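You operate a simulated robot arm through the tools that you are given. There is no shell and no other tool. Be economical: measure what you need, move in short steps, check, and stop when the job is done.

You are at the controls of a simulated two-armed robot. One attempt, no reset.

JOB
Empty the white planter into the sink and fit the flowerpot back.
Fine: hold the planter with one hand while you lift the flowerpot out. Set down upright: black flowerpot.

Only the result counts: the job must be done as asked and must still hold three seconds after the hand-in. Knocking over, shifting, dropping, spilling or breaking anything else fails it.

ROBOT AND FRAMES
Two 7-joint arms with two-finger parallel grippers on one trunk, on a base that drives. Base frame: it is fixed to the floor where the robot stands at the start and does not move with it; the origin is under the middle of the robot, x ahead of it, y to its left, z up; the surface under the hand at the start is at about z = 77.5. Readings come in cm, degrees, newtons and seconds.
The left shoulder is at the start at [7, 13.4, 115.1], the right one opposite. With the tool pointing down near the work surface each hand reaches from about 10 to 64 cm from the robot's upright axis, wherever it stands, measured 20 degrees to its own side. Places, roughly: brown flowerpot [-50, -100, 100]; green flowerpot [-75, -100, 100]; green jug [-150, -100, 100]. Payload 1.57 kg a hand.
The TCP of each hand is the grasp point between the finger pads, 3 cm short of the fingertips. In the tool frame z runs along the fingers and y along their closing line. Largest opening 8 cm; finger width 1.7, thickness 1.2; the body of the gripper, 4 by 8.2 cm, starts 8 cm behind the TCP.
Orientation is that of the tool frame in the base frame, as a unit quaternion [x, y, z, w]. With the fingers straight down and closing along the base's y, the tool's x points along the base's -x, its y along +y and its z along -z.

CONTROLS
- The arms move only by the tool drive_tool. It takes "left_motion", "right_motion" or both (then of equal length, played together; a hand with none holds still); each is one flat list of numbers, 7 for each row, row after row: the shift along the tool's x, y, z in m, then the turn, a rotation vector about the tool's x, y, z in degrees, then the opening, from 0 (shut) to 1 (fully open). In form: [tx, ty, tz, ax, ay, az, jaw, tx, ty, tz, ax, ay, az, jaw, ...]. A call has 1 to 12 rows; each row shifts and turns the commanded pose from where the row before left it, along the tool's axes as they then stand. Each row takes 0.2 s and may step no farther than 5 cm and 8.6 degrees from the row before; otherwise, or with a gripper value out of range, the whole call is refused. Where a pose cannot be reached the arm comes as near as it can. A force on the tool above 90 N (or 10 N above the force at the start of the call, whichever is more), or a blocked arm, ends the call early, and 0.2 s more pass. Each finger travels about 15.3 cm/s and halts on what it meets, pressing with about 42 N; the grip force reading is that of the motor and also rises with nothing between the fingers. The clock runs only during rows and for 0.2 s after the last one: add rows that do not move to give the fingers time. The reply holds the time, the measured pose of the TCP, the force on the tool along the base axes, the opening and the grip force, in the units named above and with some noise, with the torque about the TCP (base axes, N m) and any sound that the robot's microphone picked up.
- Cameras (640 x 400 px; columns grow to the right, rows downward): "scene" is now at [12.63, 2.82, 139.19]; the picture's right is [0.32, -0.95, 0.00], its down [-0.56, -0.19, -0.81] and it looks along [0.76, 0.26, -0.59] (base axes); focal length 279 px, centre (320, 200). "left" rides on the left gripper at [7.2, 0.7, -12.2] in its tool frame; the picture's right is [-0.09, 1.00, 0.00], its down [-0.84, -0.08, -0.54] and it looks along [-0.54, -0.05, 0.84] (tool axes); focal length 238 px, centre (320, 200). "right" rides on the right gripper at [7.2, -0.7, -12.2] in its tool frame; the picture's right is [0.09, 1.00, 0.00], its down [-0.84, 0.08, -0.54] and it looks along [-0.54, 0.05, 0.84] (tool axes); focal length 238 px, centre (320, 200). There is no depth. A picture from a camera that has moved, and an enlarged one, comes with that camera's place and axes in the base frame and with its lens. The place of the scene camera against the robot may be out by one fixed shift of up to 1.8 cm in any direction.
- snapshot(camera): a new picture of that camera. No time passes.
- slide_trunk(by): slides the trunk up (or, below 0, down) by that many cm; the arms and the scene camera ride with it, the base frame stays. It gives what a move gives, with no picture.
- roll_base(legs): drives the robot by 1 to 6 legs, each [ahead, left, turn to the left] in cm, cm and degrees, along the robot's own axes; the way and the turn of a leg run together, so that a leg with both is an arc; at most 150 cm and 180 degrees a leg. The arms and the cameras ride along, it lands a little off, and it stops where it bumps. It gives what a move gives.
- aim_head(pan, tilt): turns the head with the scene camera to pan (to the left, within 86 degrees either way) and tilt (down, from -29 to 69), counted from straight ahead of the robot. It gives what a move gives.
- enlarge(camera, box): a new picture of the part [left, top, right, bottom] of that camera's present view, enlarged. No time passes.
- job_done(): hands the job in; it is judged then, once.

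Work in short steps. Places have to be worked out from the pictures, the camera data and where the tool is seen: move nearer, look again, correct. Check each grasp and each placing, and mend what went wrong. You have 120 turns and 88 pictures in all, those below and enlarged ones among them. Open the grippers and draw the arms clear of the work before you hand the job in, unless the task says otherwise; then end with one line.

The tools are called as name(argument=value, ...) on one line, values as JSON. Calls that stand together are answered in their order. drive_tool: Moves the arms, as the interface text tells. Its arguments: {"type":"object","properties":{"left_motion":{"type":"array","items":{"type":"number"}},"right_motion":{"type":"array","items":{"type":"number"}}},"required":[]} The other tools are called the same way: slide_trunk (by) slides the trunk up or down; roll_base (legs) drives the base; aim_head (pan, tilt) turns the head that bears the scene camera; snapshot (camera) takes a picture; enlarge (camera, box) takes an enlarged picture of a part of a camera's view; job_done () hands the job in.

At the start:

```text
t: 0.0
left_tcp_pos: [37.56, 39.63, 120.03]
left_ee_rot: [-0.001, 1.0, 0.0, -0.001]
left_contact_force: [1.0, -0.5, 0.6]
left_moment: [0.01, 0.01, 0.03]
left_grip_width: 8.0
left_finger_force: 0.1
right_tcp_pos: [38.9, -0.91, 116.41]
right_ee_rot: [0.0, 1.0, 0.0, 0.001]
right_contact_force: [0.6, -0.5, -0.6]
right_moment: [-0.02, 0.02, 0.03]
right_grip_width: 7.98
right_finger_force: 0.1
trunk travel left (down, up): [-72.5, 21.5]
robot x, y, heading: [0.25, -0.12, 0.0]
head pan, tilt: [18.6, 36.2]
```

scene: 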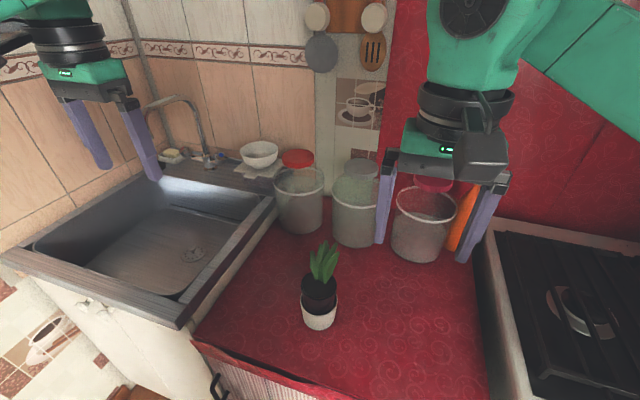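
right: 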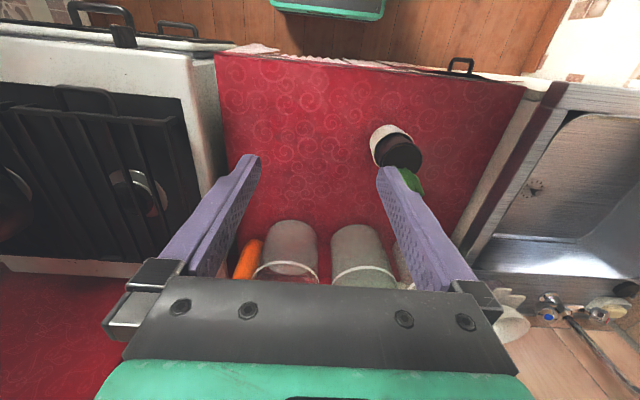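
left: 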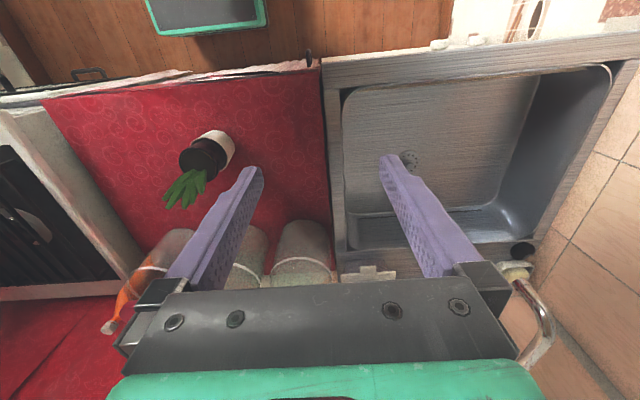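

I'll begin with a close look at the planter and the flowerpot in it.

enlarge(camera="scene", box=[260, 220, 380, 340])

enlarge(camera="left", box=[140, 110, 260, 220])

enlarge(camera="right", box=[350, 100, 450, 200])

```text
3.33 times, centred on (320, 280) of scene
camera zoom: at [12.63, 2.82, 139.19], right [0.32, -0.95, 0.0], down [-0.56, -0.19, -0.81], along [0.76, 0.26, -0.59], focal length 931 px, centre (320, -67)
```

zoom: 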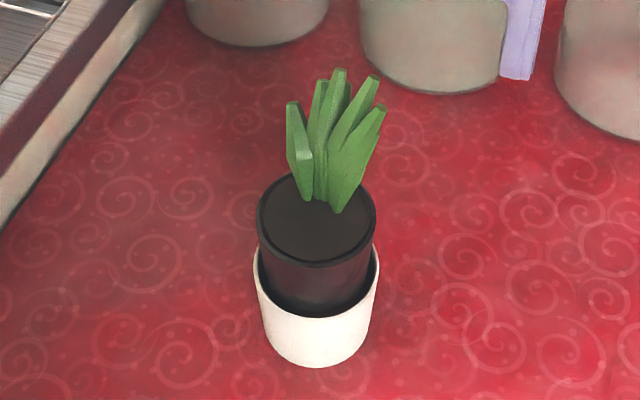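

```text
3.64 times, centred on (200, 165) of left
camera zoom: at [30.28, 40.46, 132.18], right [0.09, 1.0, 0.0], down [0.84, -0.08, 0.54], along [0.54, -0.05, -0.84], focal length 867 px, centre (756, 327)
```

zoom: 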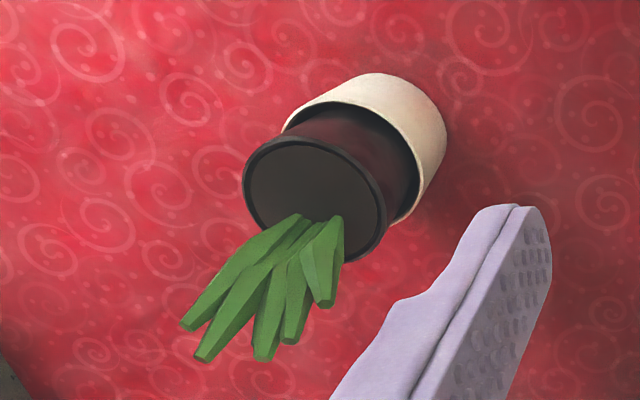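

```text
4.00 times, centred on (400, 150) of right
camera zoom: at [31.87, -1.35, 128.78], right [-0.09, 1.0, 0.0], down [0.84, 0.08, 0.54], along [0.54, 0.05, -0.84], focal length 953 px, centre (0, 400)
```

zoom: 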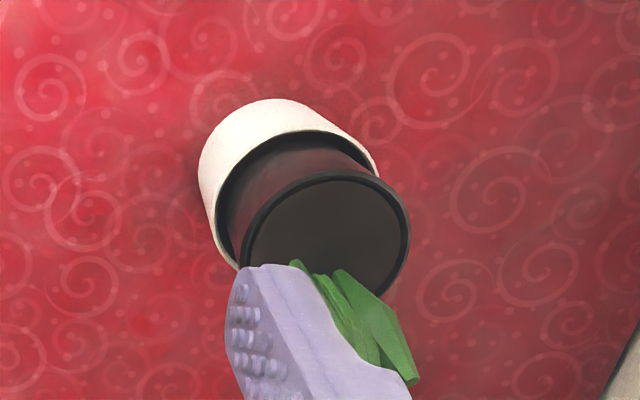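

Triangulating from the three views, the planter rim is about 8.4 cm wide, centred at (47.7, 14.8) at z≈84. The black pot's top is at z≈89, and the sink basin starts at y≈45. I'll shift the base left so that both the pot and the sink are within reach.

roll_base(legs=[[0, 12, 0]])

aim_head(pan=10, tilt=45)

snapshot(camera="scene")

```text
t: 1.2
left_tcp_pos: [37.44, 51.65, 120.11]
left_ee_rot: [-0.001, 1.0, 0.001, 0.0]
left_contact_force: [-0.1, 0.2, 0.8]
left_moment: [-0.02, 0.03, 0.03]
left_grip_width: 8.02
left_finger_force: 0.2
right_tcp_pos: [38.81, 11.22, 116.41]
right_ee_rot: [0.0, 1.0, 0.001, 0.0]
right_contact_force: [0.4, -0.6, 0.6]
right_moment: [0.03, 0.0, 0.04]
right_grip_width: 7.99
right_finger_force: 0.1
trunk travel left (down, up): [-72.5, 21.5]
robot x, y, heading: [-0.46, 12.41, -0.0]
head pan, tilt: [18.6, 36.2]
```

```text
t: 1.9
left_tcp_pos: [37.48, 51.81, 119.96]
left_ee_rot: [-0.001, 1.0, 0.001, 0.0]
left_contact_force: [0.9, 0.0, -0.4]
left_moment: [0.0, -0.03, -0.02]
left_grip_width: 8.01
left_finger_force: 0.1
right_tcp_pos: [39.1, 11.46, 116.47]
right_ee_rot: [0.0, 1.0, 0.0, 0.0]
right_contact_force: [0.0, 0.5, 0.8]
right_moment: [-0.03, 0.0, -0.03]
right_grip_width: 7.98
right_finger_force: 0.0
trunk travel left (down, up): [-72.5, 21.5]
robot x, y, heading: [0.15, 11.79, -0.1]
head pan, tilt: [10.0, 45.0]
```

```text
81 pictures are left
camera scene: at [12.35, 13.63, 137.9], right [0.17, -0.98, 0.0], down [-0.7, -0.12, -0.71], along [0.7, 0.12, -0.71], focal length 279 px, centre (320, 200)
```

scene: 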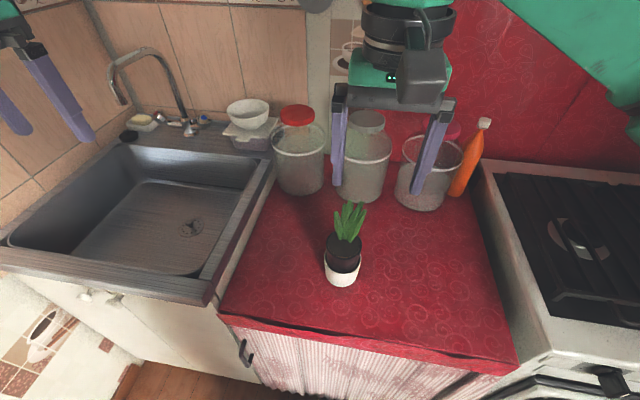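

The view agrees with my estimate. Next I'll pitch the left hand so it can come at the planter from the front left, 40° below horizontal. The right hand gets tilted so its palm stays clear of the leaves, and I'll move it aside.

drive_tool(left_motion=[0, 0, 0, 0, 0, 7.5, 1, 0, 0, 0, 0, 0, 7.5, 1, 0, 0, 0, 0, 0, 7.5, 1, 0, 0, 0, 0, 0, 7.5, 1, 0, 0, 0, 0, 0, 7.5, 1, 0, 0, 0, 0, 0, 7.5, 1, 0, 0, 0, 0, -8.33, 0, 1, 0, 0, 0, 0, -8.33, 0, 1, 0, 0, 0, 0, -8.33, 0, 1, 0, 0, 0, 0, -8.33, 0, 1, 0, 0, 0, 0, -8.33, 0, 1, 0, 0, 0, 0, -8.35, 0, 1], right_motion=[0, -0.03, 0, 0, -7, 0, 1, 0, -0.03, 0, 0, -7, 0, 1, 0, -0.03, 0, 0, -7, 0, 1, 0, -0.03, 0, 0, -7, 0, 1, 0, 0, 0, 0, 0, 0, 1, 0, 0, 0, 0, 0, 0, 1, 0, 0, 0, 0, 0, 0, 1, 0, 0, 0, 0, 0, 0, 1, 0, 0, 0, 0, 0, 0, 1, 0, 0, 0, 0, 0, 0, 1, 0, 0, 0, 0, 0, 0, 1, 0, 0, 0, 0, 0, 0, 1])

```text
t: 4.5
left_tcp_pos: [37.5, 51.79, 119.95]
left_ee_rot: [0.346, 0.838, -0.161, 0.391]
left_contact_force: [-0.5, 0.1, -0.5]
left_moment: [-0.03, 0.0, 0.0]
left_grip_width: 8.01
left_finger_force: 0.0
right_tcp_pos: [38.93, -0.79, 116.51]
right_ee_rot: [0.0, 0.97, -0.001, 0.242]
right_contact_force: [0.1, -0.2, -0.4]
right_moment: [0.03, 0.01, 0.0]
right_grip_width: 7.99
right_finger_force: 0.1
trunk travel left (down, up): [-72.5, 21.5]
robot x, y, heading: [-0.38, 11.92, -0.0]
head pan, tilt: [10.0, 45.0]
```

The left hand now points along (0.54, -0.54, -0.64), as planned. I'll bring it to about 14 cm short of the planter along its own axis.

drive_tool(left_motion=[0.00858, -0.0189, 0.03685, 0, 0, 0, 1, 0.00858, -0.0189, 0.03685, 0, 0, 0, 1, 0.00858, -0.0189, 0.03685, 0, 0, 0, 1, 0.00858, -0.0189, 0.03685, 0, 0, 0, 1, 0.00858, -0.0189, 0.03685, 0, 0, 0, 1, 0.00858, -0.0189, 0.03685, 0, 0, 0, 1, 0.00858, -0.0189, 0.03685, 0, 0, 0, 1, 0.00858, -0.0189, 0.03685, 0, 0, 0, 1, 0.00858, -0.0189, 0.03685, 0, 0, 0, 1, 0.00858, -0.0189, 0.03685, 0, 0, 0, 1])

snapshot(camera="left")

snapshot(camera="scene")

```text
t: 6.7
left_tcp_pos: [42.6, 26.07, 94.35]
left_ee_rot: [0.347, 0.837, -0.161, 0.392]
left_contact_force: [0.3, -1.0, 0.7]
left_moment: [-0.03, 0.02, -0.01]
left_grip_width: 8.01
left_finger_force: 0.0
left hand out of reach, approached as far as the arm can: row 5, 6, 7, 8
right_tcp_pos: [38.84, -0.67, 116.54]
right_ee_rot: [0.0, 0.971, 0.0, 0.241]
right_contact_force: [0.2, 0.6, 0.7]
right_moment: [0.04, -0.04, 0.01]
right_grip_width: 7.99
right_finger_force: 0.1
trunk travel left (down, up): [-72.5, 21.5]
robot x, y, heading: [-0.14, 11.98, 0.2]
head pan, tilt: [10.0, 45.0]
```

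```text
80 pictures are left
camera left: at [33.12, 36.5, 96.59], right [0.74, 0.66, 0.07], down [0.03, -0.14, 0.99], along [0.67, -0.74, -0.12], focal length 238 px, centre (320, 200)
```

left: 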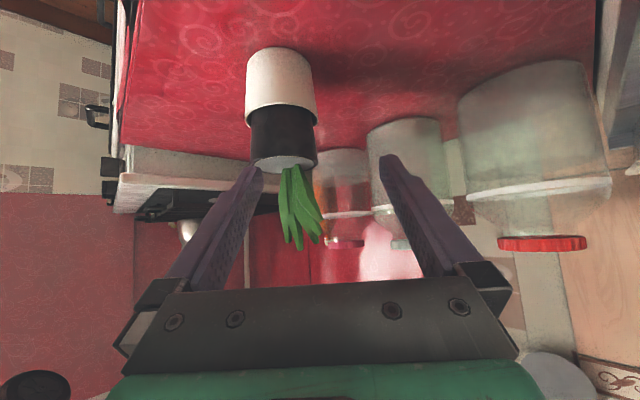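

```text
79 pictures are left
camera scene: at [12.27, 13.64, 137.91], right [0.17, -0.98, 0.0], down [-0.7, -0.12, -0.71], along [0.7, 0.12, -0.71], focal length 279 px, centre (320, 200)
```

scene: 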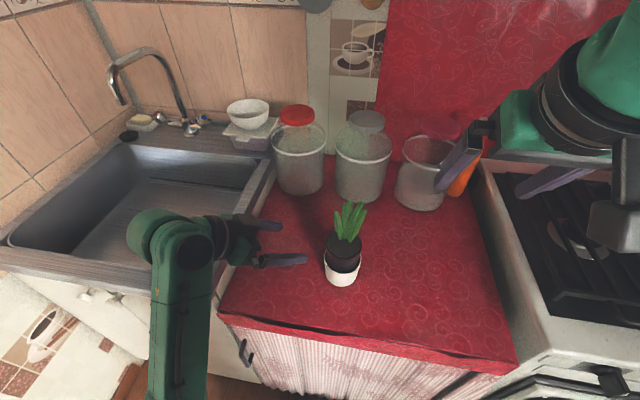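

The arm reported out-of-reach on some rows. I'll let it settle with a zero move and measure the planter closely from this nearby camera.

drive_tool(left_motion=[0, 0, 0, 0, 0, 0, 1, 0, 0, 0, 0, 0, 0, 1])

enlarge(camera="left", box=[210, 30, 350, 180])

```text
t: 7.3
left_tcp_pos: [42.73, 26.17, 94.29]
left_ee_rot: [0.346, 0.838, -0.161, 0.391]
left_contact_force: [-0.3, 0.7, 0.8]
left_moment: [0.0, -0.01, -0.01]
left_grip_width: 7.99
left_finger_force: 0.1
right_tcp_pos: [39.02, -0.68, 116.64]
right_ee_rot: [0.0, 0.97, -0.001, 0.242]
right_contact_force: [0.3, 0.3, -0.7]
right_moment: [-0.03, 0.0, -0.01]
right_grip_width: 8.01
right_finger_force: 0.1
trunk travel left (down, up): [-72.5, 21.5]
robot x, y, heading: [-0.0, 12.27, 0.1]
head pan, tilt: [10.0, 45.0]
```

```text
2.67 times, centred on (280, 105) of left
camera zoom: at [33.16, 36.48, 96.6], right [0.74, 0.66, 0.07], down [0.03, -0.14, 0.99], along [0.67, -0.73, -0.13], focal length 636 px, centre (427, 453)
```

zoom: 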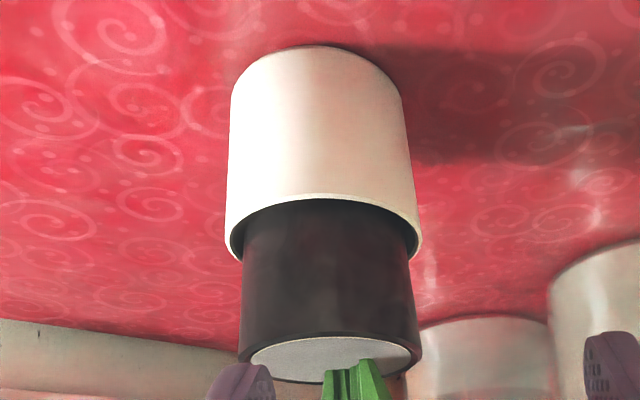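

The planter measures about 8.3 cm at the rim and 7.4 cm at the base, so the fingers have to close around its lower part. The wrist was folded too close to the shoulder, so I'll back the base up 8 cm and then use a shallower approach with less yaw.

roll_base(legs=[[-8, 0, 0]])

drive_tool(left_motion=[0, 0, 0, -5.11, 0, -4.29, 1, 0, 0, 0, -5.11, 0, -4.29, 1, 0, 0, 0, -5.11, 0, -4.29, 1, 0, 0, 0, 0, -5, 0, 1, 0, 0, 0, 0, 0, 0, 1])

```text
t: 8.4
left_tcp_pos: [34.7, 25.94, 94.2]
left_ee_rot: [0.346, 0.838, -0.162, 0.39]
left_contact_force: [0.7, -0.6, 0.2]
left_moment: [0.02, -0.01, 0.0]
left_grip_width: 8.01
left_finger_force: 0.0
right_tcp_pos: [30.98, -0.84, 116.52]
right_ee_rot: [0.001, 0.971, 0.0, 0.24]
right_contact_force: [0.5, 0.6, -0.1]
right_moment: [0.0, -0.05, 0.03]
right_grip_width: 7.99
right_finger_force: 0.1
trunk travel left (down, up): [-72.5, 21.5]
robot x, y, heading: [-7.99, 12.12, -0.1]
head pan, tilt: [10.0, 45.0]
```

```text
t: 9.1
left_tcp_pos: [35.09, 29.83, 94.02]
left_ee_rot: [0.274, 0.879, -0.021, 0.39]
left_contact_force: [0.0, -0.2, -0.6]
left_moment: [-0.01, -0.03, -0.04]
left_grip_width: 8.01
left_finger_force: 0.0
left hand out of reach, approached as far as the arm can: row 3
right_tcp_pos: [30.76, -0.7, 116.7]
right_ee_rot: [0.001, 0.97, 0.0, 0.242]
right_contact_force: [0.2, 0.4, 0.1]
right_moment: [-0.06, 0.01, -0.06]
right_grip_width: 8.02
right_finger_force: 0.1
trunk travel left (down, up): [-72.5, 21.5]
robot x, y, heading: [-8.15, 12.07, 0.0]
head pan, tilt: [10.0, 45.0]
stopped in row 3 (left hand): the arm was blocked; the commanded pose is now the measured one
```

The arm was blocked. I'll check how it's configured.

snapshot(camera="scene")

```text
77 pictures are left
camera scene: at [4.22, 13.67, 137.91], right [0.17, -0.98, 0.0], down [-0.7, -0.12, -0.71], along [0.7, 0.12, -0.71], focal length 279 px, centre (320, 200)
```

scene: 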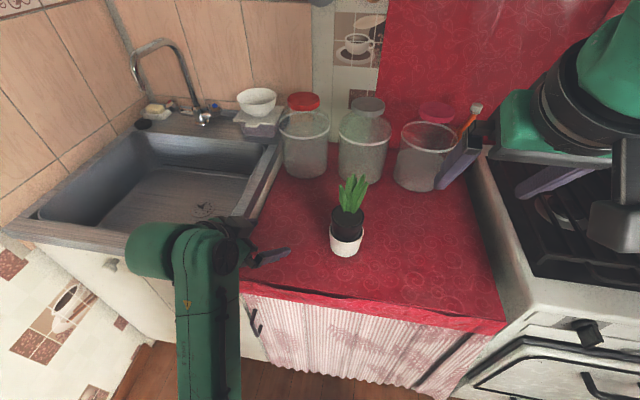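

This looks like a wrist or joint limit close to the body. I'll move the hand forward and rotate toward a more natural heading of about -15° azimuth, 38° down.

drive_tool(left_motion=[-0.0299, -0.0028, 0.0149, 0, 0, 0, 1, -0.0299, -0.0028, 0.0149, 0, 0, 0, 1, 0, 0, 0, -1.6, -1.83, -5.93, 1, 0, 0, 0, -1.6, -1.83, -5.93, 1, 0, 0, 0, -1.6, -1.83, -5.93, 1, 0, 0, 0, 0, 0, 0, 1])

```text
t: 10.5
left_tcp_pos: [40.16, 25.76, 96.04]
left_ee_rot: [0.115, 0.892, -0.057, 0.433]
left_contact_force: [0.8, 0.4, 0.0]
left_moment: [0.02, 0.02, 0.04]
left_grip_width: 8.01
left_finger_force: 0.1
right_tcp_pos: [30.98, -0.75, 116.57]
right_ee_rot: [0.001, 0.97, -0.001, 0.242]
right_contact_force: [0.5, 0.4, -1.2]
right_moment: [-0.01, -0.05, 0.0]
right_grip_width: 7.98
right_finger_force: 0.1
trunk travel left (down, up): [-72.5, 21.5]
robot x, y, heading: [-7.9, 12.06, -0.3]
head pan, tilt: [10.0, 45.0]
```

The orientation is now exactly as planned. Next I'll move to a pre-grasp point 8 cm back from the grip point near the planter's base.

drive_tool(left_motion=[0.01825, -0.02125, 0.0197, 0, 0, 0, 1, 0.01825, -0.02125, 0.0197, 0, 0, 0, 1, 0.01825, -0.02125, 0.0197, 0, 0, 0, 1, 0.01825, -0.02125, 0.0197, 0, 0, 0, 1, 0, 0, 0, 0, 0, 0, 1])

snapshot(camera="left")

snapshot(camera="scene")

```text
t: 11.7
left_tcp_pos: [39.59, 17.1, 85.28]
left_ee_rot: [0.116, 0.891, -0.057, 0.434]
left_contact_force: [0.3, -0.1, -0.4]
left_moment: [0.02, -0.01, -0.01]
left_grip_width: 8.0
left_finger_force: 0.0
right_tcp_pos: [30.91, -0.73, 116.63]
right_ee_rot: [0.001, 0.97, -0.001, 0.242]
right_contact_force: [-1.7, 0.5, -1.1]
right_moment: [0.02, 0.02, -0.02]
right_grip_width: 7.99
right_finger_force: 0.1
trunk travel left (down, up): [-72.5, 21.5]
robot x, y, heading: [-8.18, 12.07, -0.2]
head pan, tilt: [10.0, 45.0]
```

```text
76 pictures are left
camera left: at [26.19, 21.52, 87.17], right [0.31, 0.95, 0.07], down [0.07, -0.1, 0.99], along [0.95, -0.3, -0.09], focal length 238 px, centre (320, 200)
```

left: 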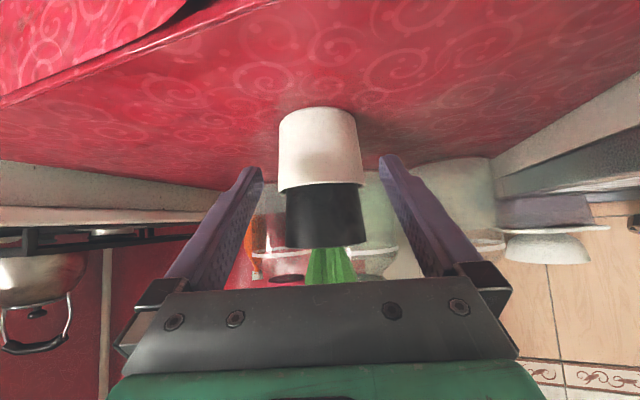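

```text
75 pictures are left
camera scene: at [4.36, 13.55, 137.9], right [0.17, -0.98, 0.0], down [-0.7, -0.12, -0.71], along [0.7, 0.12, -0.71], focal length 279 px, centre (320, 200)
```

scene: 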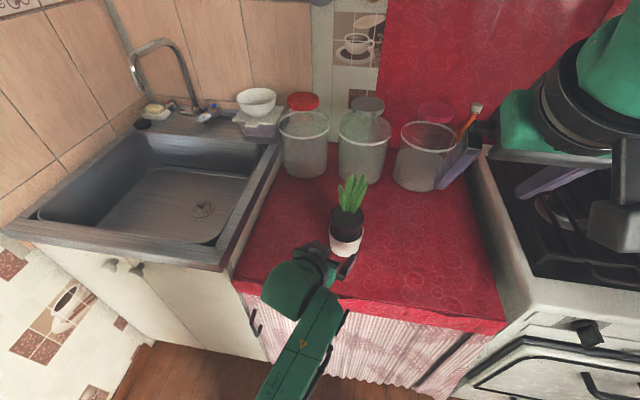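

The alignment looks good, with the planter centred between the finger tips to within about 2 mm. I'll go in most of the way and look again.

drive_tool(left_motion=[-0.0008, -0.0005, 0.0204, 0, 0, 0, 1, -0.0008, -0.0005, 0.0204, 0, 0, 0, 1, 0, 0, 0, 0, 0, 0, 1])

enlarge(camera="left", box=[220, 80, 420, 205])

```text
t: 12.5
left_tcp_pos: [42.77, 16.29, 82.98]
left_ee_rot: [0.117, 0.891, -0.057, 0.434]
left_contact_force: [1.4, 0.2, 0.1]
left_moment: [-0.01, -0.06, -0.02]
left_grip_width: 7.99
left_finger_force: 0.0
right_tcp_pos: [30.95, -0.83, 116.58]
right_ee_rot: [0.0, 0.97, 0.0, 0.242]
right_contact_force: [0.0, 0.0, -0.9]
right_moment: [-0.03, -0.01, 0.03]
right_grip_width: 8.02
right_finger_force: 0.1
trunk travel left (down, up): [-72.5, 21.5]
robot x, y, heading: [-7.93, 12.51, -0.1]
head pan, tilt: [10.0, 45.0]
```

```text
3.20 times, centred on (320, 142) of left
camera zoom: at [29.38, 20.67, 84.78], right [0.31, 0.95, 0.07], down [0.07, -0.1, 0.99], along [0.95, -0.3, -0.09], focal length 763 px, centre (320, 384)
```

zoom: 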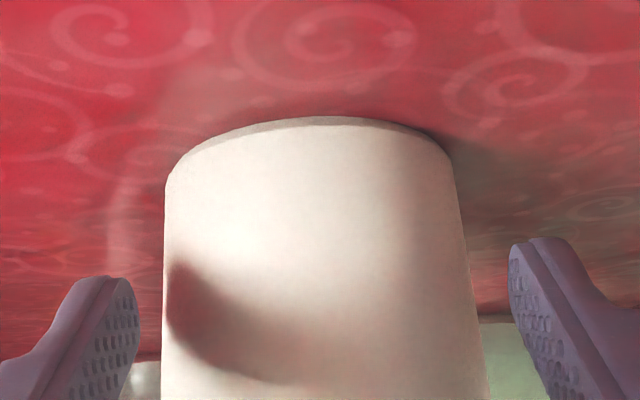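

The planter sits about 1.5 mm to the left of the fingers' midline. I'll correct for that while moving in the last 4 cm.

drive_tool(left_motion=[-0.0008, -0.0015, 0.01, 0, 0, 0, 1, -0.0008, 0, 0.015, 0, 0, 0, 1, 0, 0, 0.0155, 0, 0, 0, 1, 0, 0, 0, 0, 0, 0, 1])

snapshot(camera="left")

enlarge(camera="scene", box=[280, 160, 420, 280])

```text
t: 13.5
left_tcp_pos: [45.92, 15.16, 80.57]
left_ee_rot: [0.117, 0.891, -0.058, 0.434]
left_contact_force: [0.2, 0.2, 0.2]
left_moment: [-0.02, -0.02, -0.02]
left_grip_width: 7.99
left_finger_force: 0.0
right_tcp_pos: [30.92, -0.77, 116.55]
right_ee_rot: [0.001, 0.97, -0.001, 0.242]
right_contact_force: [0.3, -0.1, -1.1]
right_moment: [-0.01, 0.01, 0.01]
right_grip_width: 7.98
right_finger_force: 0.0
trunk travel left (down, up): [-72.5, 21.5]
robot x, y, heading: [-7.96, 11.97, 0.1]
head pan, tilt: [10.0, 45.0]
```

```text
73 pictures are left
camera left: at [32.46, 19.52, 82.43], right [0.31, 0.95, 0.07], down [0.07, -0.1, 0.99], along [0.95, -0.3, -0.09], focal length 238 px, centre (320, 200)
```

left: 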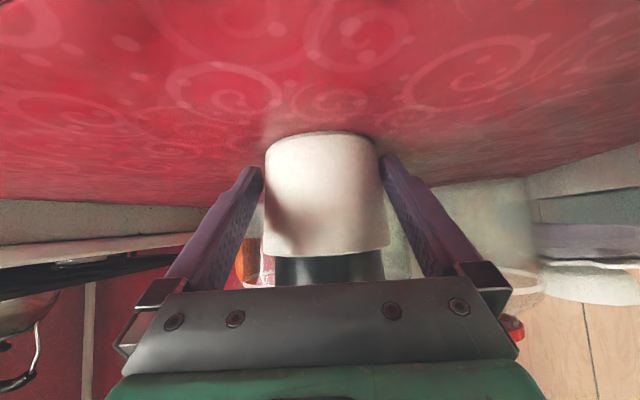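

```text
3.33 times, centred on (350, 220) of scene
camera zoom: at [4.33, 13.52, 137.9], right [0.17, -0.98, 0.0], down [-0.7, -0.12, -0.71], along [0.7, 0.12, -0.71], focal length 931 px, centre (220, 133)
```

zoom: 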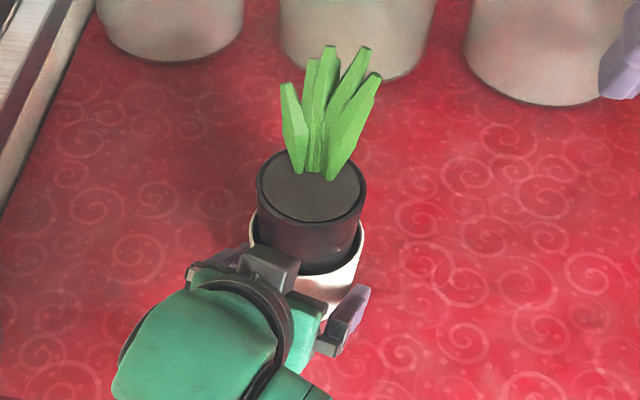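

The fingers straddle the base. I'll push 0.8 cm further horizontally so the tips are past the middle, then close.

drive_tool(left_motion=[-0.0049, 0, 0.0063, 0, 0, 0, 1, 0, 0, 0, 0, 0, 0, 1, 0, 0, 0, 0, 0, 0, 0.92, 0, 0, 0, 0, 0, 0, 0.85, 0, 0, 0, 0, 0, 0, 0.6, 0, 0, 0, 0, 0, 0, 0.6])

snapshot(camera="left")

```text
t: 14.9
left_tcp_pos: [46.75, 14.99, 80.46]
left_ee_rot: [0.117, 0.892, -0.056, 0.433]
left_contact_force: [1.0, -0.3, -2.7]
left_moment: [0.0, 0.03, -0.02]
left_grip_width: 7.45
left_finger_force: 42.3
right_tcp_pos: [30.97, -0.81, 116.55]
right_ee_rot: [0.001, 0.971, -0.001, 0.241]
right_contact_force: [-0.2, 0.4, 0.2]
right_moment: [-0.02, -0.02, 0.0]
right_grip_width: 8.02
right_finger_force: 0.0
trunk travel left (down, up): [-72.5, 21.5]
robot x, y, heading: [-7.83, 12.17, -0.0]
head pan, tilt: [10.0, 45.0]
```

```text
71 pictures are left
camera left: at [33.27, 19.43, 82.42], right [0.31, 0.95, 0.07], down [0.07, -0.1, 0.99], along [0.95, -0.3, -0.09], focal length 238 px, centre (320, 200)
```

left: 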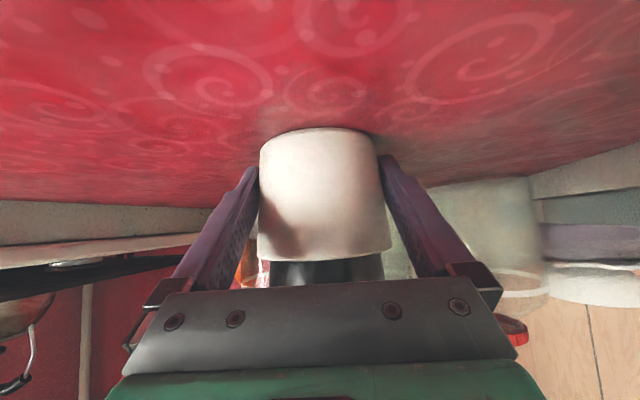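

The planter is gripped: 7.45 cm wide at 42 N. Now the right hand takes a 68°-down approach at +25° azimuth and moves to a point 10 cm back from the pot lip.

drive_tool(right_motion=[0, 0, 0, 0, 6, 0, 1, 0, 0, 0, -3.12, 0, -7.73, 1, 0, 0, 0, -3.12, 0, -7.73, 1, 0, 0, 0, -3.12, 0, -7.73, 1, -0.01344, 0.0099, 0.03629, 0, 0, 0, 1, -0.01344, 0.0099, 0.03629, 0, 0, 0, 1, -0.01344, 0.0099, 0.03629, 0, 0, 0, 1, -0.01344, 0.0099, 0.03629, 0, 0, 0, 1, -0.01344, 0.0099, 0.03629, 0, 0, 0, 1, -0.01344, 0.0099, 0.03629, 0, 0, 0, 1, -0.01344, 0.0099, 0.03629, 0, 0, 0, 1, 0, 0, 0, 0, 0, 0, 1])

snapshot(camera="right")

snapshot(camera="scene")

```text
t: 17.5
left_tcp_pos: [46.63, 14.93, 80.36]
left_ee_rot: [0.117, 0.892, -0.056, 0.434]
left_contact_force: [-0.3, -0.5, -2.5]
left_moment: [0.01, 0.07, 0.02]
left_grip_width: 7.44
left_finger_force: 42.0
right_tcp_pos: [44.61, 12.96, 96.39]
right_ee_rot: [-0.212, 0.959, 0.042, 0.186]
right_contact_force: [0.0, -0.1, -0.1]
right_moment: [0.03, 0.01, 0.01]
right_grip_width: 7.99
right_finger_force: 0.1
trunk travel left (down, up): [-72.5, 21.5]
robot x, y, heading: [-8.2, 12.37, -0.1]
head pan, tilt: [10.0, 45.0]
```

```text
70 pictures are left
camera right: at [34.76, 7.74, 105.13], right [-0.5, 0.87, -0.03], down [0.49, 0.31, 0.82], along [0.72, 0.39, -0.58], focal length 238 px, centre (320, 200)
```

right: 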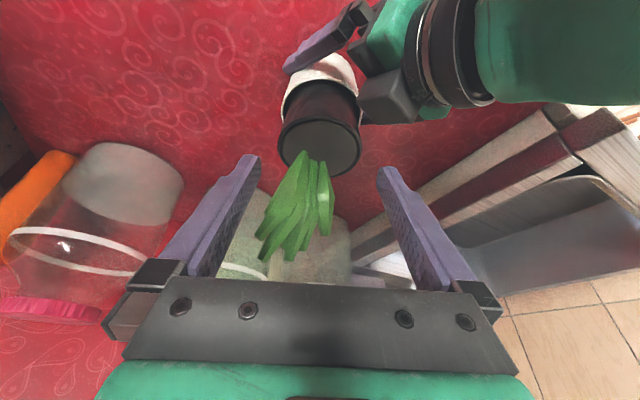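

```text
69 pictures are left
camera scene: at [4.38, 13.46, 137.89], right [0.17, -0.98, 0.0], down [-0.7, -0.12, -0.71], along [0.7, 0.12, -0.71], focal length 279 px, centre (320, 200)
```

scene: 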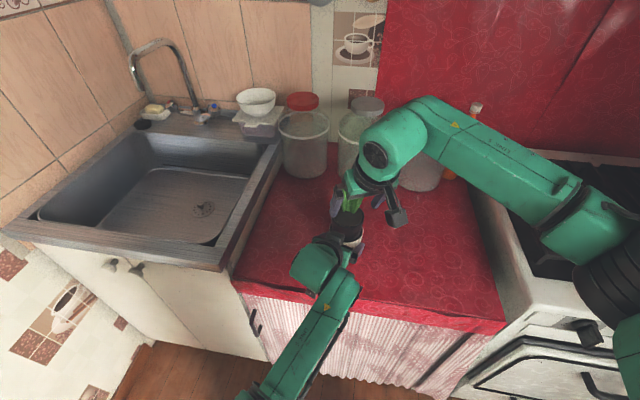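

The pot lip is centred between the right fingers, at about (47.8, 14.4). I'll descend along the tool axis to z≈87.2.

drive_tool(right_motion=[0, 0, 0.03, 0, 0, 0, 1, 0, 0, 0.03, 0, 0, 0, 1, 0, 0, 0.02, 0, 0, 0, 1, 0, 0, 0, 0, 0, 0, 1])

snapshot(camera="right")

```text
t: 18.5
left_tcp_pos: [46.66, 15.14, 80.45]
left_ee_rot: [0.118, 0.892, -0.057, 0.433]
left_contact_force: [1.0, 0.6, -1.9]
left_moment: [0.01, 0.06, 0.02]
left_grip_width: 7.46
left_finger_force: 41.9
right_tcp_pos: [47.38, 14.42, 89.1]
right_ee_rot: [-0.212, 0.959, 0.042, 0.185]
right_contact_force: [-0.1, 0.0, -0.8]
right_moment: [0.03, -0.02, -0.01]
right_grip_width: 7.99
right_finger_force: 0.1
trunk travel left (down, up): [-72.5, 21.5]
robot x, y, heading: [-7.99, 11.64, -0.1]
head pan, tilt: [10.0, 45.0]
```

```text
68 pictures are left
camera right: at [37.57, 9.16, 97.78], right [-0.5, 0.87, -0.03], down [0.49, 0.31, 0.82], along [0.72, 0.39, -0.58], focal length 238 px, centre (320, 200)
```

right: 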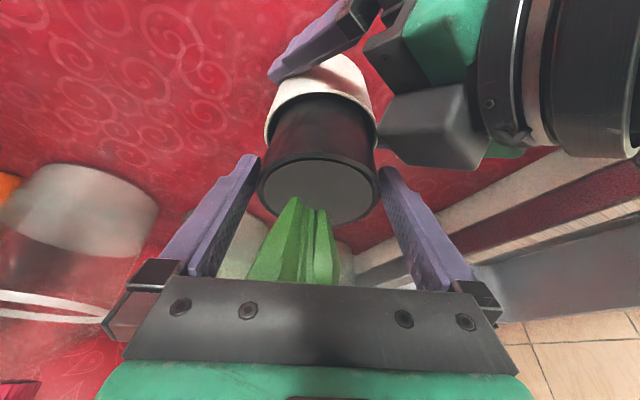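

The pot is still centred and the left gripper is clear. I'll go 1.5 cm deeper and close on the pot.

drive_tool(right_motion=[0, 0, 0.015, 0, 0, 0, 1, 0, 0, 0, 0, 0, 0, 1, 0, 0, 0, 0, 0, 0, 0.9, 0, 0, 0, 0, 0, 0, 0.75, 0, 0, 0, 0, 0, 0, 0.5, 0, 0, 0, 0, 0, 0, 0.5])

snapshot(camera="right")

```text
t: 19.9
left_tcp_pos: [46.66, 14.91, 80.49]
left_ee_rot: [0.117, 0.892, -0.056, 0.433]
left_contact_force: [-0.5, 0.1, -3.0]
left_moment: [-0.04, 0.06, 0.0]
left_grip_width: 7.45
left_finger_force: 42.3
right_tcp_pos: [47.93, 14.75, 87.74]
right_ee_rot: [-0.212, 0.959, 0.042, 0.185]
right_contact_force: [0.6, -0.7, 0.6]
right_moment: [0.03, -0.08, -0.04]
right_grip_width: 7.43
right_finger_force: 41.6
trunk travel left (down, up): [-72.5, 21.5]
robot x, y, heading: [-7.86, 11.83, -0.0]
head pan, tilt: [10.0, 45.0]
```

```text
67 pictures are left
camera right: at [38.11, 9.44, 96.39], right [-0.5, 0.87, -0.03], down [0.49, 0.31, 0.82], along [0.72, 0.39, -0.58], focal length 238 px, centre (320, 200)
```

right: 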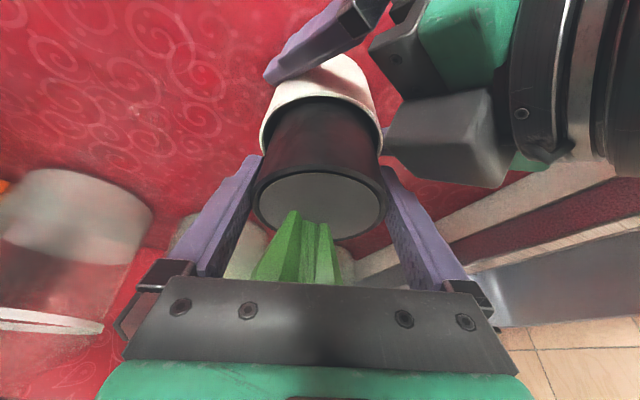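

Both grips are at about 42 N. I'll lift the pot 3 cm straight up slowly and watch the forces.

drive_tool(right_motion=[-0.00375, 0, -0.00927, 0, 0, 0, 0.5, -0.00375, 0, -0.00927, 0, 0, 0, 0.5, -0.00375, 0, -0.00927, 0, 0, 0, 0.5, 0, 0, 0, 0, 0, 0, 0.5])

snapshot(camera="right")

```text
t: 20.9
left_tcp_pos: [46.73, 15.01, 80.54]
left_ee_rot: [0.117, 0.892, -0.056, 0.434]
left_contact_force: [0.3, 0.2, 0.0]
left_moment: [0.02, 0.01, 0.01]
left_grip_width: 7.49
left_finger_force: 41.9
right_tcp_pos: [47.83, 14.73, 90.66]
right_ee_rot: [-0.212, 0.959, 0.042, 0.186]
right_contact_force: [0.6, 0.6, -2.5]
right_moment: [0.01, 0.03, 0.01]
right_grip_width: 7.45
right_finger_force: 41.8
trunk travel left (down, up): [-72.5, 21.5]
robot x, y, heading: [-8.14, 12.23, 0.0]
head pan, tilt: [10.0, 45.0]
```

```text
66 pictures are left
camera right: at [38.14, 9.46, 99.39], right [-0.5, 0.87, -0.03], down [0.49, 0.31, 0.82], along [0.72, 0.39, -0.58], focal length 238 px, centre (320, 200)
```

right: 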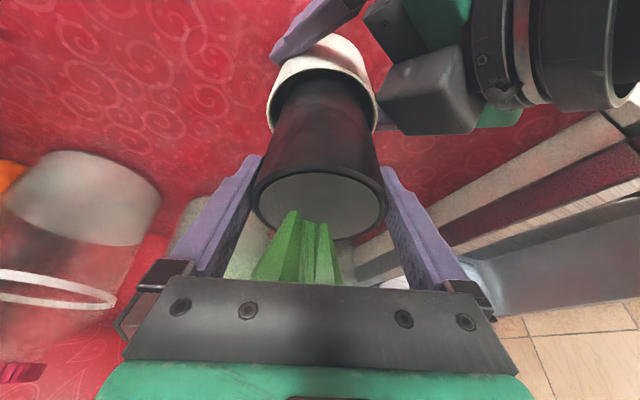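

It's sliding out cleanly at about 2.5 N. I'll lift another 9 cm.

drive_tool(right_motion=[-0.0056, 0, -0.0139, 0, 0, 0, 0.5, -0.0056, 0, -0.0139, 0, 0, 0, 0.5, -0.0056, 0, -0.0139, 0, 0, 0, 0.5, -0.0056, 0, -0.0139, 0, 0, 0, 0.5, -0.0056, 0, -0.0139, 0, 0, 0, 0.5, -0.0056, 0, -0.0139, 0, 0, 0, 0.5, 0, 0, 0, 0, 0, 0, 0.5])

snapshot(camera="right")

snapshot(camera="scene")

```text
t: 22.5
left_tcp_pos: [46.64, 15.09, 80.5]
left_ee_rot: [0.118, 0.892, -0.057, 0.433]
left_contact_force: [0.1, 0.4, -0.5]
left_moment: [0.04, -0.01, 0.0]
left_grip_width: 7.48
left_finger_force: 41.5
right_tcp_pos: [47.94, 14.74, 99.61]
right_ee_rot: [-0.211, 0.959, 0.042, 0.185]
right_contact_force: [-0.4, -0.7, -3.1]
right_moment: [0.02, -0.01, -0.03]
right_grip_width: 7.45
right_finger_force: 41.9
trunk travel left (down, up): [-72.5, 21.5]
robot x, y, heading: [-8.06, 12.3, 0.1]
head pan, tilt: [10.0, 45.0]
```

```text
65 pictures are left
camera right: at [38.11, 9.49, 108.38], right [-0.5, 0.87, -0.03], down [0.49, 0.31, 0.82], along [0.72, 0.39, -0.58], focal length 238 px, centre (320, 200)
```

right: 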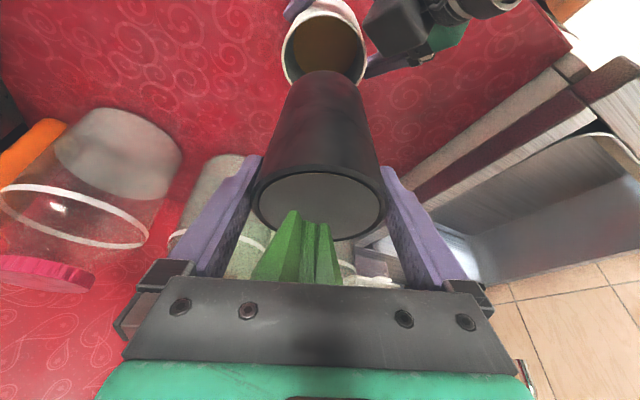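

```text
64 pictures are left
camera scene: at [4.46, 13.52, 137.88], right [0.17, -0.98, 0.0], down [-0.7, -0.12, -0.71], along [0.7, 0.12, -0.71], focal length 279 px, centre (320, 200)
```

scene: 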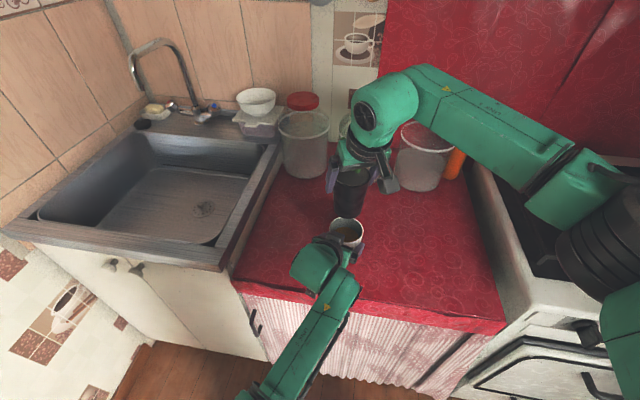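

The pot is fully out and there is brown water in the planter. The right hand stays exactly here holding the pot, so the return path is known. I'll lift the planter 3 cm, then carry it left slowly with a gentle rise.

drive_tool(left_motion=[-0.0039, 0, -0.0031, 0, 0, 0, 0.6, -0.0079, 0, -0.0062, 0, 0, 0, 0.6, -0.0079, 0, -0.0062, 0, 0, 0, 0.6, -0.0039, 0, -0.0031, 0, 0, 0, 0.6, 0.0008, 0.0048, -0.001, 0, 0, 0, 0.6, 0.0016, 0.0097, -0.002, 0, 0, 0, 0.6, 0.0024, 0.0145, -0.003, 0, 0, 0, 0.6, 0.0024, 0.0145, -0.003, 0, 0, 0, 0.6, 0.0024, 0.0145, -0.003, 0, 0, 0, 0.6, 0.0024, 0.0145, -0.003, 0, 0, 0, 0.6, 0.0016, 0.0097, -0.002, 0, 0, 0, 0.6, 0.0008, 0.0048, -0.001, 0, 0, 0, 0.6])

snapshot(camera="scene")

```text
t: 25.1
left_tcp_pos: [46.82, 24.04, 83.6]
left_ee_rot: [0.117, 0.892, -0.057, 0.433]
left_contact_force: [-0.4, 0.3, -2.1]
left_moment: [0.0, 0.05, 0.0]
left_grip_width: 7.47
left_finger_force: 42.3
right_tcp_pos: [47.82, 14.88, 99.63]
right_ee_rot: [-0.212, 0.959, 0.041, 0.185]
right_contact_force: [0.0, 0.6, -2.1]
right_moment: [0.0, 0.01, 0.01]
right_grip_width: 7.42
right_finger_force: 41.4
trunk travel left (down, up): [-72.5, 21.5]
robot x, y, heading: [-7.87, 11.82, -0.1]
head pan, tilt: [10.0, 45.0]
```

```text
63 pictures are left
camera scene: at [4.44, 13.55, 137.89], right [0.17, -0.98, 0.0], down [-0.7, -0.12, -0.71], along [0.7, 0.12, -0.71], focal length 279 px, centre (320, 200)
```

scene: 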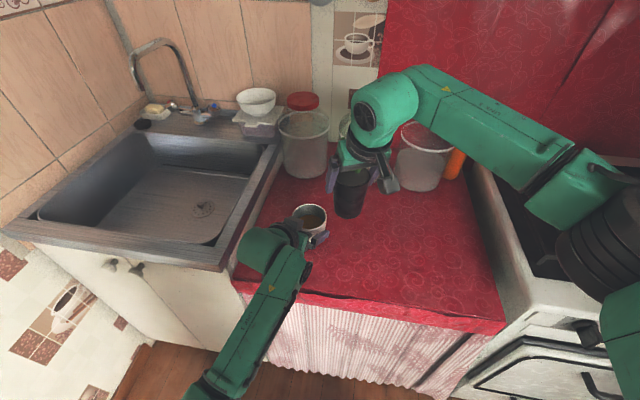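

The planter is level with no spill. I'll continue left and up toward the sink.

drive_tool(left_motion=[-0.0019, 0.0099, -0.0036, 0, 0, 0, 0.6, -0.0039, 0.0198, -0.0072, 0, 0, 0, 0.6, -0.0039, 0.0198, -0.0072, 0, 0, 0, 0.6, -0.0039, 0.0198, -0.0072, 0, 0, 0, 0.6, -0.0039, 0.0198, -0.0072, 0, 0, 0, 0.6, -0.0039, 0.0198, -0.0072, 0, 0, 0, 0.6, -0.0039, 0.0198, -0.0072, 0, 0, 0, 0.6, -0.0039, 0.0198, -0.0072, 0, 0, 0, 0.6, -0.0039, 0.0198, -0.0072, 0, 0, 0, 0.6, -0.0039, 0.0198, -0.0072, 0, 0, 0, 0.6, -0.0019, 0.0099, -0.0036, 0, 0, 0, 0.6])

snapshot(camera="scene")

```text
t: 27.5
left_tcp_pos: [48.87, 43.95, 90.9]
left_ee_rot: [0.116, 0.892, -0.057, 0.434]
left_contact_force: [-0.9, -0.4, -0.4]
left_moment: [0.02, 0.0, -0.03]
left_grip_width: 7.47
left_finger_force: 41.9
right_tcp_pos: [47.85, 14.72, 99.51]
right_ee_rot: [-0.211, 0.959, 0.04, 0.185]
right_contact_force: [0.4, -0.4, -2.0]
right_moment: [0.02, 0.01, -0.04]
right_grip_width: 7.42
right_finger_force: 42.3
trunk travel left (down, up): [-72.5, 21.5]
robot x, y, heading: [-7.54, 11.89, 0.1]
head pan, tilt: [10.0, 45.0]
```

```text
62 pictures are left
camera scene: at [4.44, 13.56, 137.89], right [0.17, -0.98, 0.0], down [-0.7, -0.12, -0.71], along [0.7, 0.12, -0.71], focal length 279 px, centre (320, 200)
```

scene: 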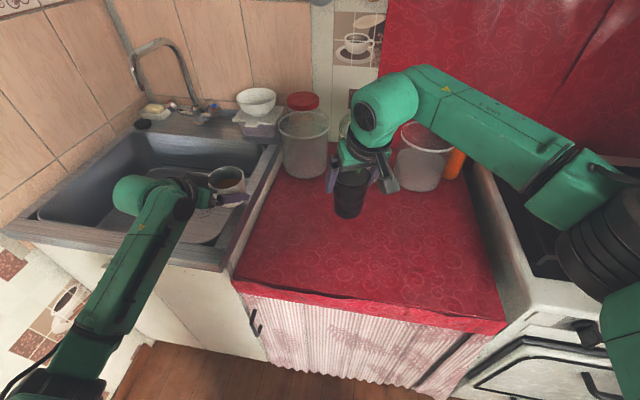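

I'm over the sink's near edge now. I'll yaw the hand outward 30° with the planter level and move 10 cm deeper over the basin.

drive_tool(left_motion=[0, 0, 0, -2.36, 0, -1.85, 0.6, 0, 0, 0, -4.73, 0, -3.7, 0.6, 0, 0, 0, -4.73, 0, -3.7, 0.6, 0, 0, 0, -4.73, 0, -3.7, 0.6, 0, 0, 0, -4.73, 0, -3.7, 0.6, 0, 0, 0, -2.36, 0, -1.85, 0.6, -0.0028, 0.0091, 0.0036, 0, 0, 0, 0.6, -0.0056, 0.0183, 0.0071, 0, 0, 0, 0.6, -0.0056, 0.0183, 0.0071, 0, 0, 0, 0.6, -0.0056, 0.0183, 0.0071, 0, 0, 0, 0.6, -0.0056, 0.0183, 0.0071, 0, 0, 0, 0.6, -0.0028, 0.0091, 0.0036, 0, 0, 0, 0.6])

aim_head(pan=40, tilt=42)

snapshot(camera="scene")

snapshot(camera="left")

```text
t: 30.1
left_tcp_pos: [50.77, 53.95, 90.87]
left_ee_rot: [-0.119, 0.892, 0.058, 0.433]
left_contact_force: [0.3, 0.1, -0.8]
left_moment: [0.02, 0.04, 0.0]
left_grip_width: 7.43
left_finger_force: 42.1
right_tcp_pos: [47.88, 14.78, 99.63]
right_ee_rot: [-0.211, 0.959, 0.04, 0.185]
right_contact_force: [0.2, 0.1, -2.3]
right_moment: [0.02, 0.0, -0.02]
right_grip_width: 7.43
right_finger_force: 42.3
trunk travel left (down, up): [-72.5, 21.5]
robot x, y, heading: [-7.94, 12.1, -0.1]
head pan, tilt: [10.0, 45.0]
```

```text
t: 31.1
left_tcp_pos: [50.61, 53.97, 90.98]
left_ee_rot: [-0.118, 0.892, 0.058, 0.433]
left_contact_force: [-0.3, -0.8, -0.4]
left_moment: [-0.03, 0.02, -0.02]
left_grip_width: 7.45
left_finger_force: 42.3
right_tcp_pos: [47.94, 14.77, 99.49]
right_ee_rot: [-0.212, 0.959, 0.041, 0.186]
right_contact_force: [0.8, -0.3, -2.6]
right_moment: [0.01, -0.02, 0.0]
right_grip_width: 7.44
right_finger_force: 41.7
trunk travel left (down, up): [-72.5, 21.5]
robot x, y, heading: [-7.92, 11.67, 0.1]
head pan, tilt: [40.0, 42.0]
```

```text
61 pictures are left
camera scene: at [2.85, 17.51, 138.32], right [0.64, -0.77, 0.0], down [-0.51, -0.43, -0.74], along [0.57, 0.48, -0.67], focal length 279 px, centre (320, 200)
```

scene: 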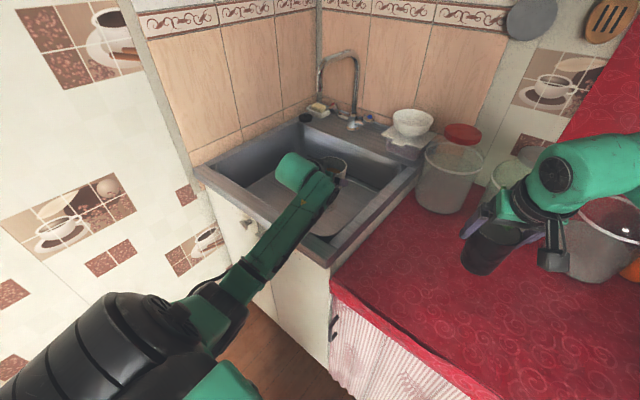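

```text
60 pictures are left
camera left: at [36.85, 51.04, 92.87], right [-0.2, 0.98, 0.07], down [0.11, -0.05, 0.99], along [0.97, 0.21, -0.09], focal length 238 px, centre (320, 200)
```

left: 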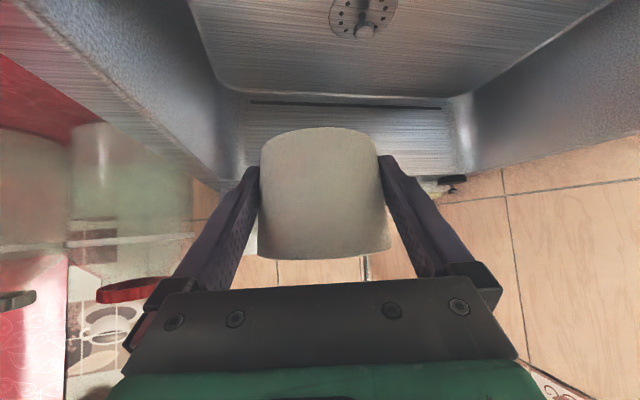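

The planter is well over the basin with the drain ahead of it. I'll roll the wrist about the tool axis so the mouth tips left, toward the middle of the basin.

drive_tool(left_motion=[0, 0, 0, 0, 0, -5, 0.6, 0, 0, 0, 0, 0, -6, 0.6, 0, 0, 0, 0, 0, -7, 0.6, 0, 0, 0, 0, 0, -7, 0.6, 0, 0, 0, 0, 0, -7, 0.6, 0, 0, 0, 0, 0, -7, 0.6, 0, 0, 0, 0, 0, -7, 0.6, 0, 0, 0, 0, 0, -7, 0.6, 0, 0, 0, 0, 0, -7, 0.6, 0, 0, 0, 0, 0, -7, 0.6, 0, 0, 0, 0, 0, -7, 0.6, 0, 0, 0, 0, 0, -7, 0.6])

snapshot(camera="scene")

snapshot(camera="left")

```text
t: 33.7
left_tcp_pos: [50.64, 53.9, 90.93]
left_ee_rot: [0.67, -0.6, 0.238, -0.367]
left_contact_force: [-0.1, 0.5, -1.3]
left_moment: [0.01, 0.02, 0.02]
left_grip_width: 7.43
left_finger_force: 42.0
right_tcp_pos: [47.88, 14.76, 99.68]
right_ee_rot: [-0.212, 0.959, 0.042, 0.185]
right_contact_force: [-0.6, -0.9, -3.0]
right_moment: [0.01, 0.0, 0.02]
right_grip_width: 7.44
right_finger_force: 42.2
trunk travel left (down, up): [-72.5, 21.5]
robot x, y, heading: [-8.28, 11.98, -0.0]
head pan, tilt: [40.0, 42.0]
```

```text
59 pictures are left
camera scene: at [2.85, 17.48, 138.32], right [0.64, -0.77, 0.0], down [-0.51, -0.43, -0.74], along [0.57, 0.48, -0.67], focal length 279 px, centre (320, 200)
```

scene: 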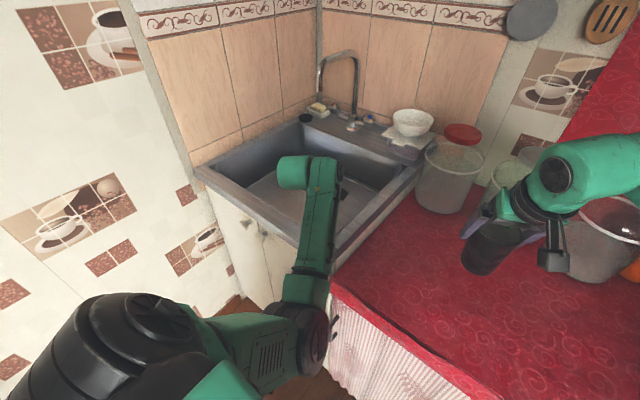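

```text
58 pictures are left
camera left: at [42.17, 44.5, 97.17], right [-0.64, 0.08, -0.76], down [-0.5, 0.71, 0.5], along [0.58, 0.7, -0.41], focal length 238 px, centre (320, 200)
```

left: 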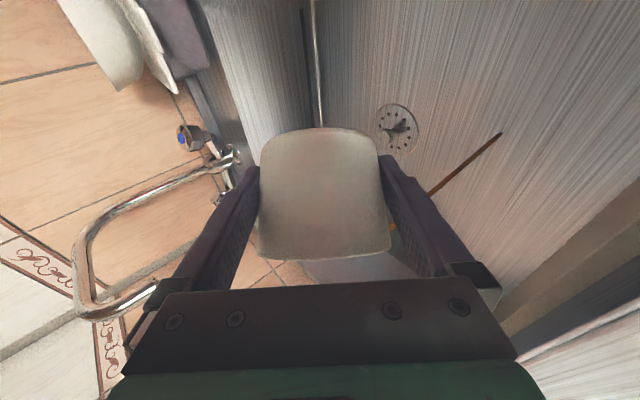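

A brown stream is running from the mouth into the basin. I'll keep rolling.

drive_tool(left_motion=[0, 0, 0, 0, 0, -7, 0.6, 0, 0, 0, 0, 0, -7, 0.6, 0, 0, 0, 0, 0, -7, 0.6, 0, 0, 0, 0, 0, -7, 0.6, 0, 0, 0, 0, 0, -7, 0.6, 0, 0, 0, 0, 0, -7, 0.6, 0, 0, 0, 0, 0, -7, 0.6, 0, 0, 0, 0, 0, -7, 0.6, 0, 0, 0, 0, 0, -7, 0.6, 0, 0, 0, 0, 0, -7, 0.6])

snapshot(camera="scene")

snapshot(camera="left")

```text
t: 35.9
left_tcp_pos: [50.73, 53.87, 90.97]
left_ee_rot: [0.893, -0.108, 0.406, -0.164]
left_contact_force: [-0.1, 0.3, -1.1]
left_moment: [0.0, 0.07, -0.03]
left_grip_width: 7.44
left_finger_force: 42.2
right_tcp_pos: [47.81, 14.73, 99.56]
right_ee_rot: [-0.212, 0.959, 0.042, 0.185]
right_contact_force: [0.1, -0.6, -2.7]
right_moment: [-0.01, 0.0, 0.0]
right_grip_width: 7.4
right_finger_force: 41.9
trunk travel left (down, up): [-72.5, 21.5]
robot x, y, heading: [-8.08, 12.07, -0.2]
head pan, tilt: [40.0, 42.0]
```

```text
57 pictures are left
camera scene: at [2.84, 17.49, 138.32], right [0.64, -0.77, 0.0], down [-0.51, -0.43, -0.74], along [0.57, 0.48, -0.67], focal length 279 px, centre (320, 200)
```

scene: 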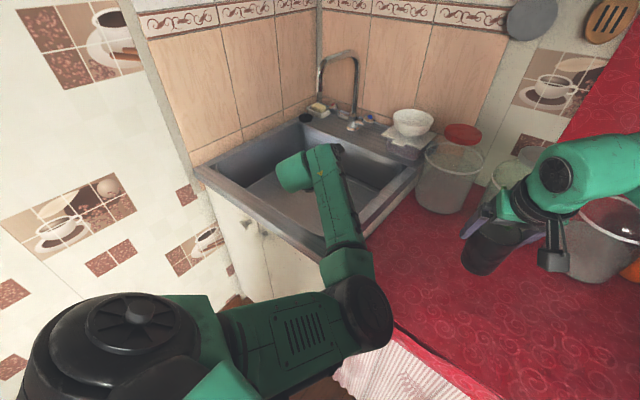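

```text
56 pictures are left
camera left: at [45.96, 48.61, 103.22], right [-0.12, -0.89, -0.44], down [-0.95, 0.23, -0.21], along [0.29, 0.39, -0.87], focal length 238 px, centre (320, 200)
```

left: 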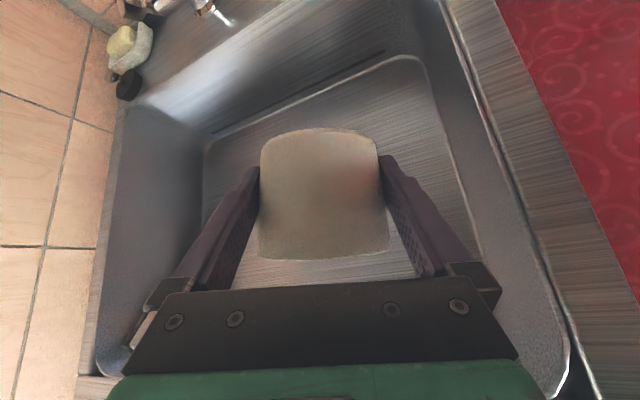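

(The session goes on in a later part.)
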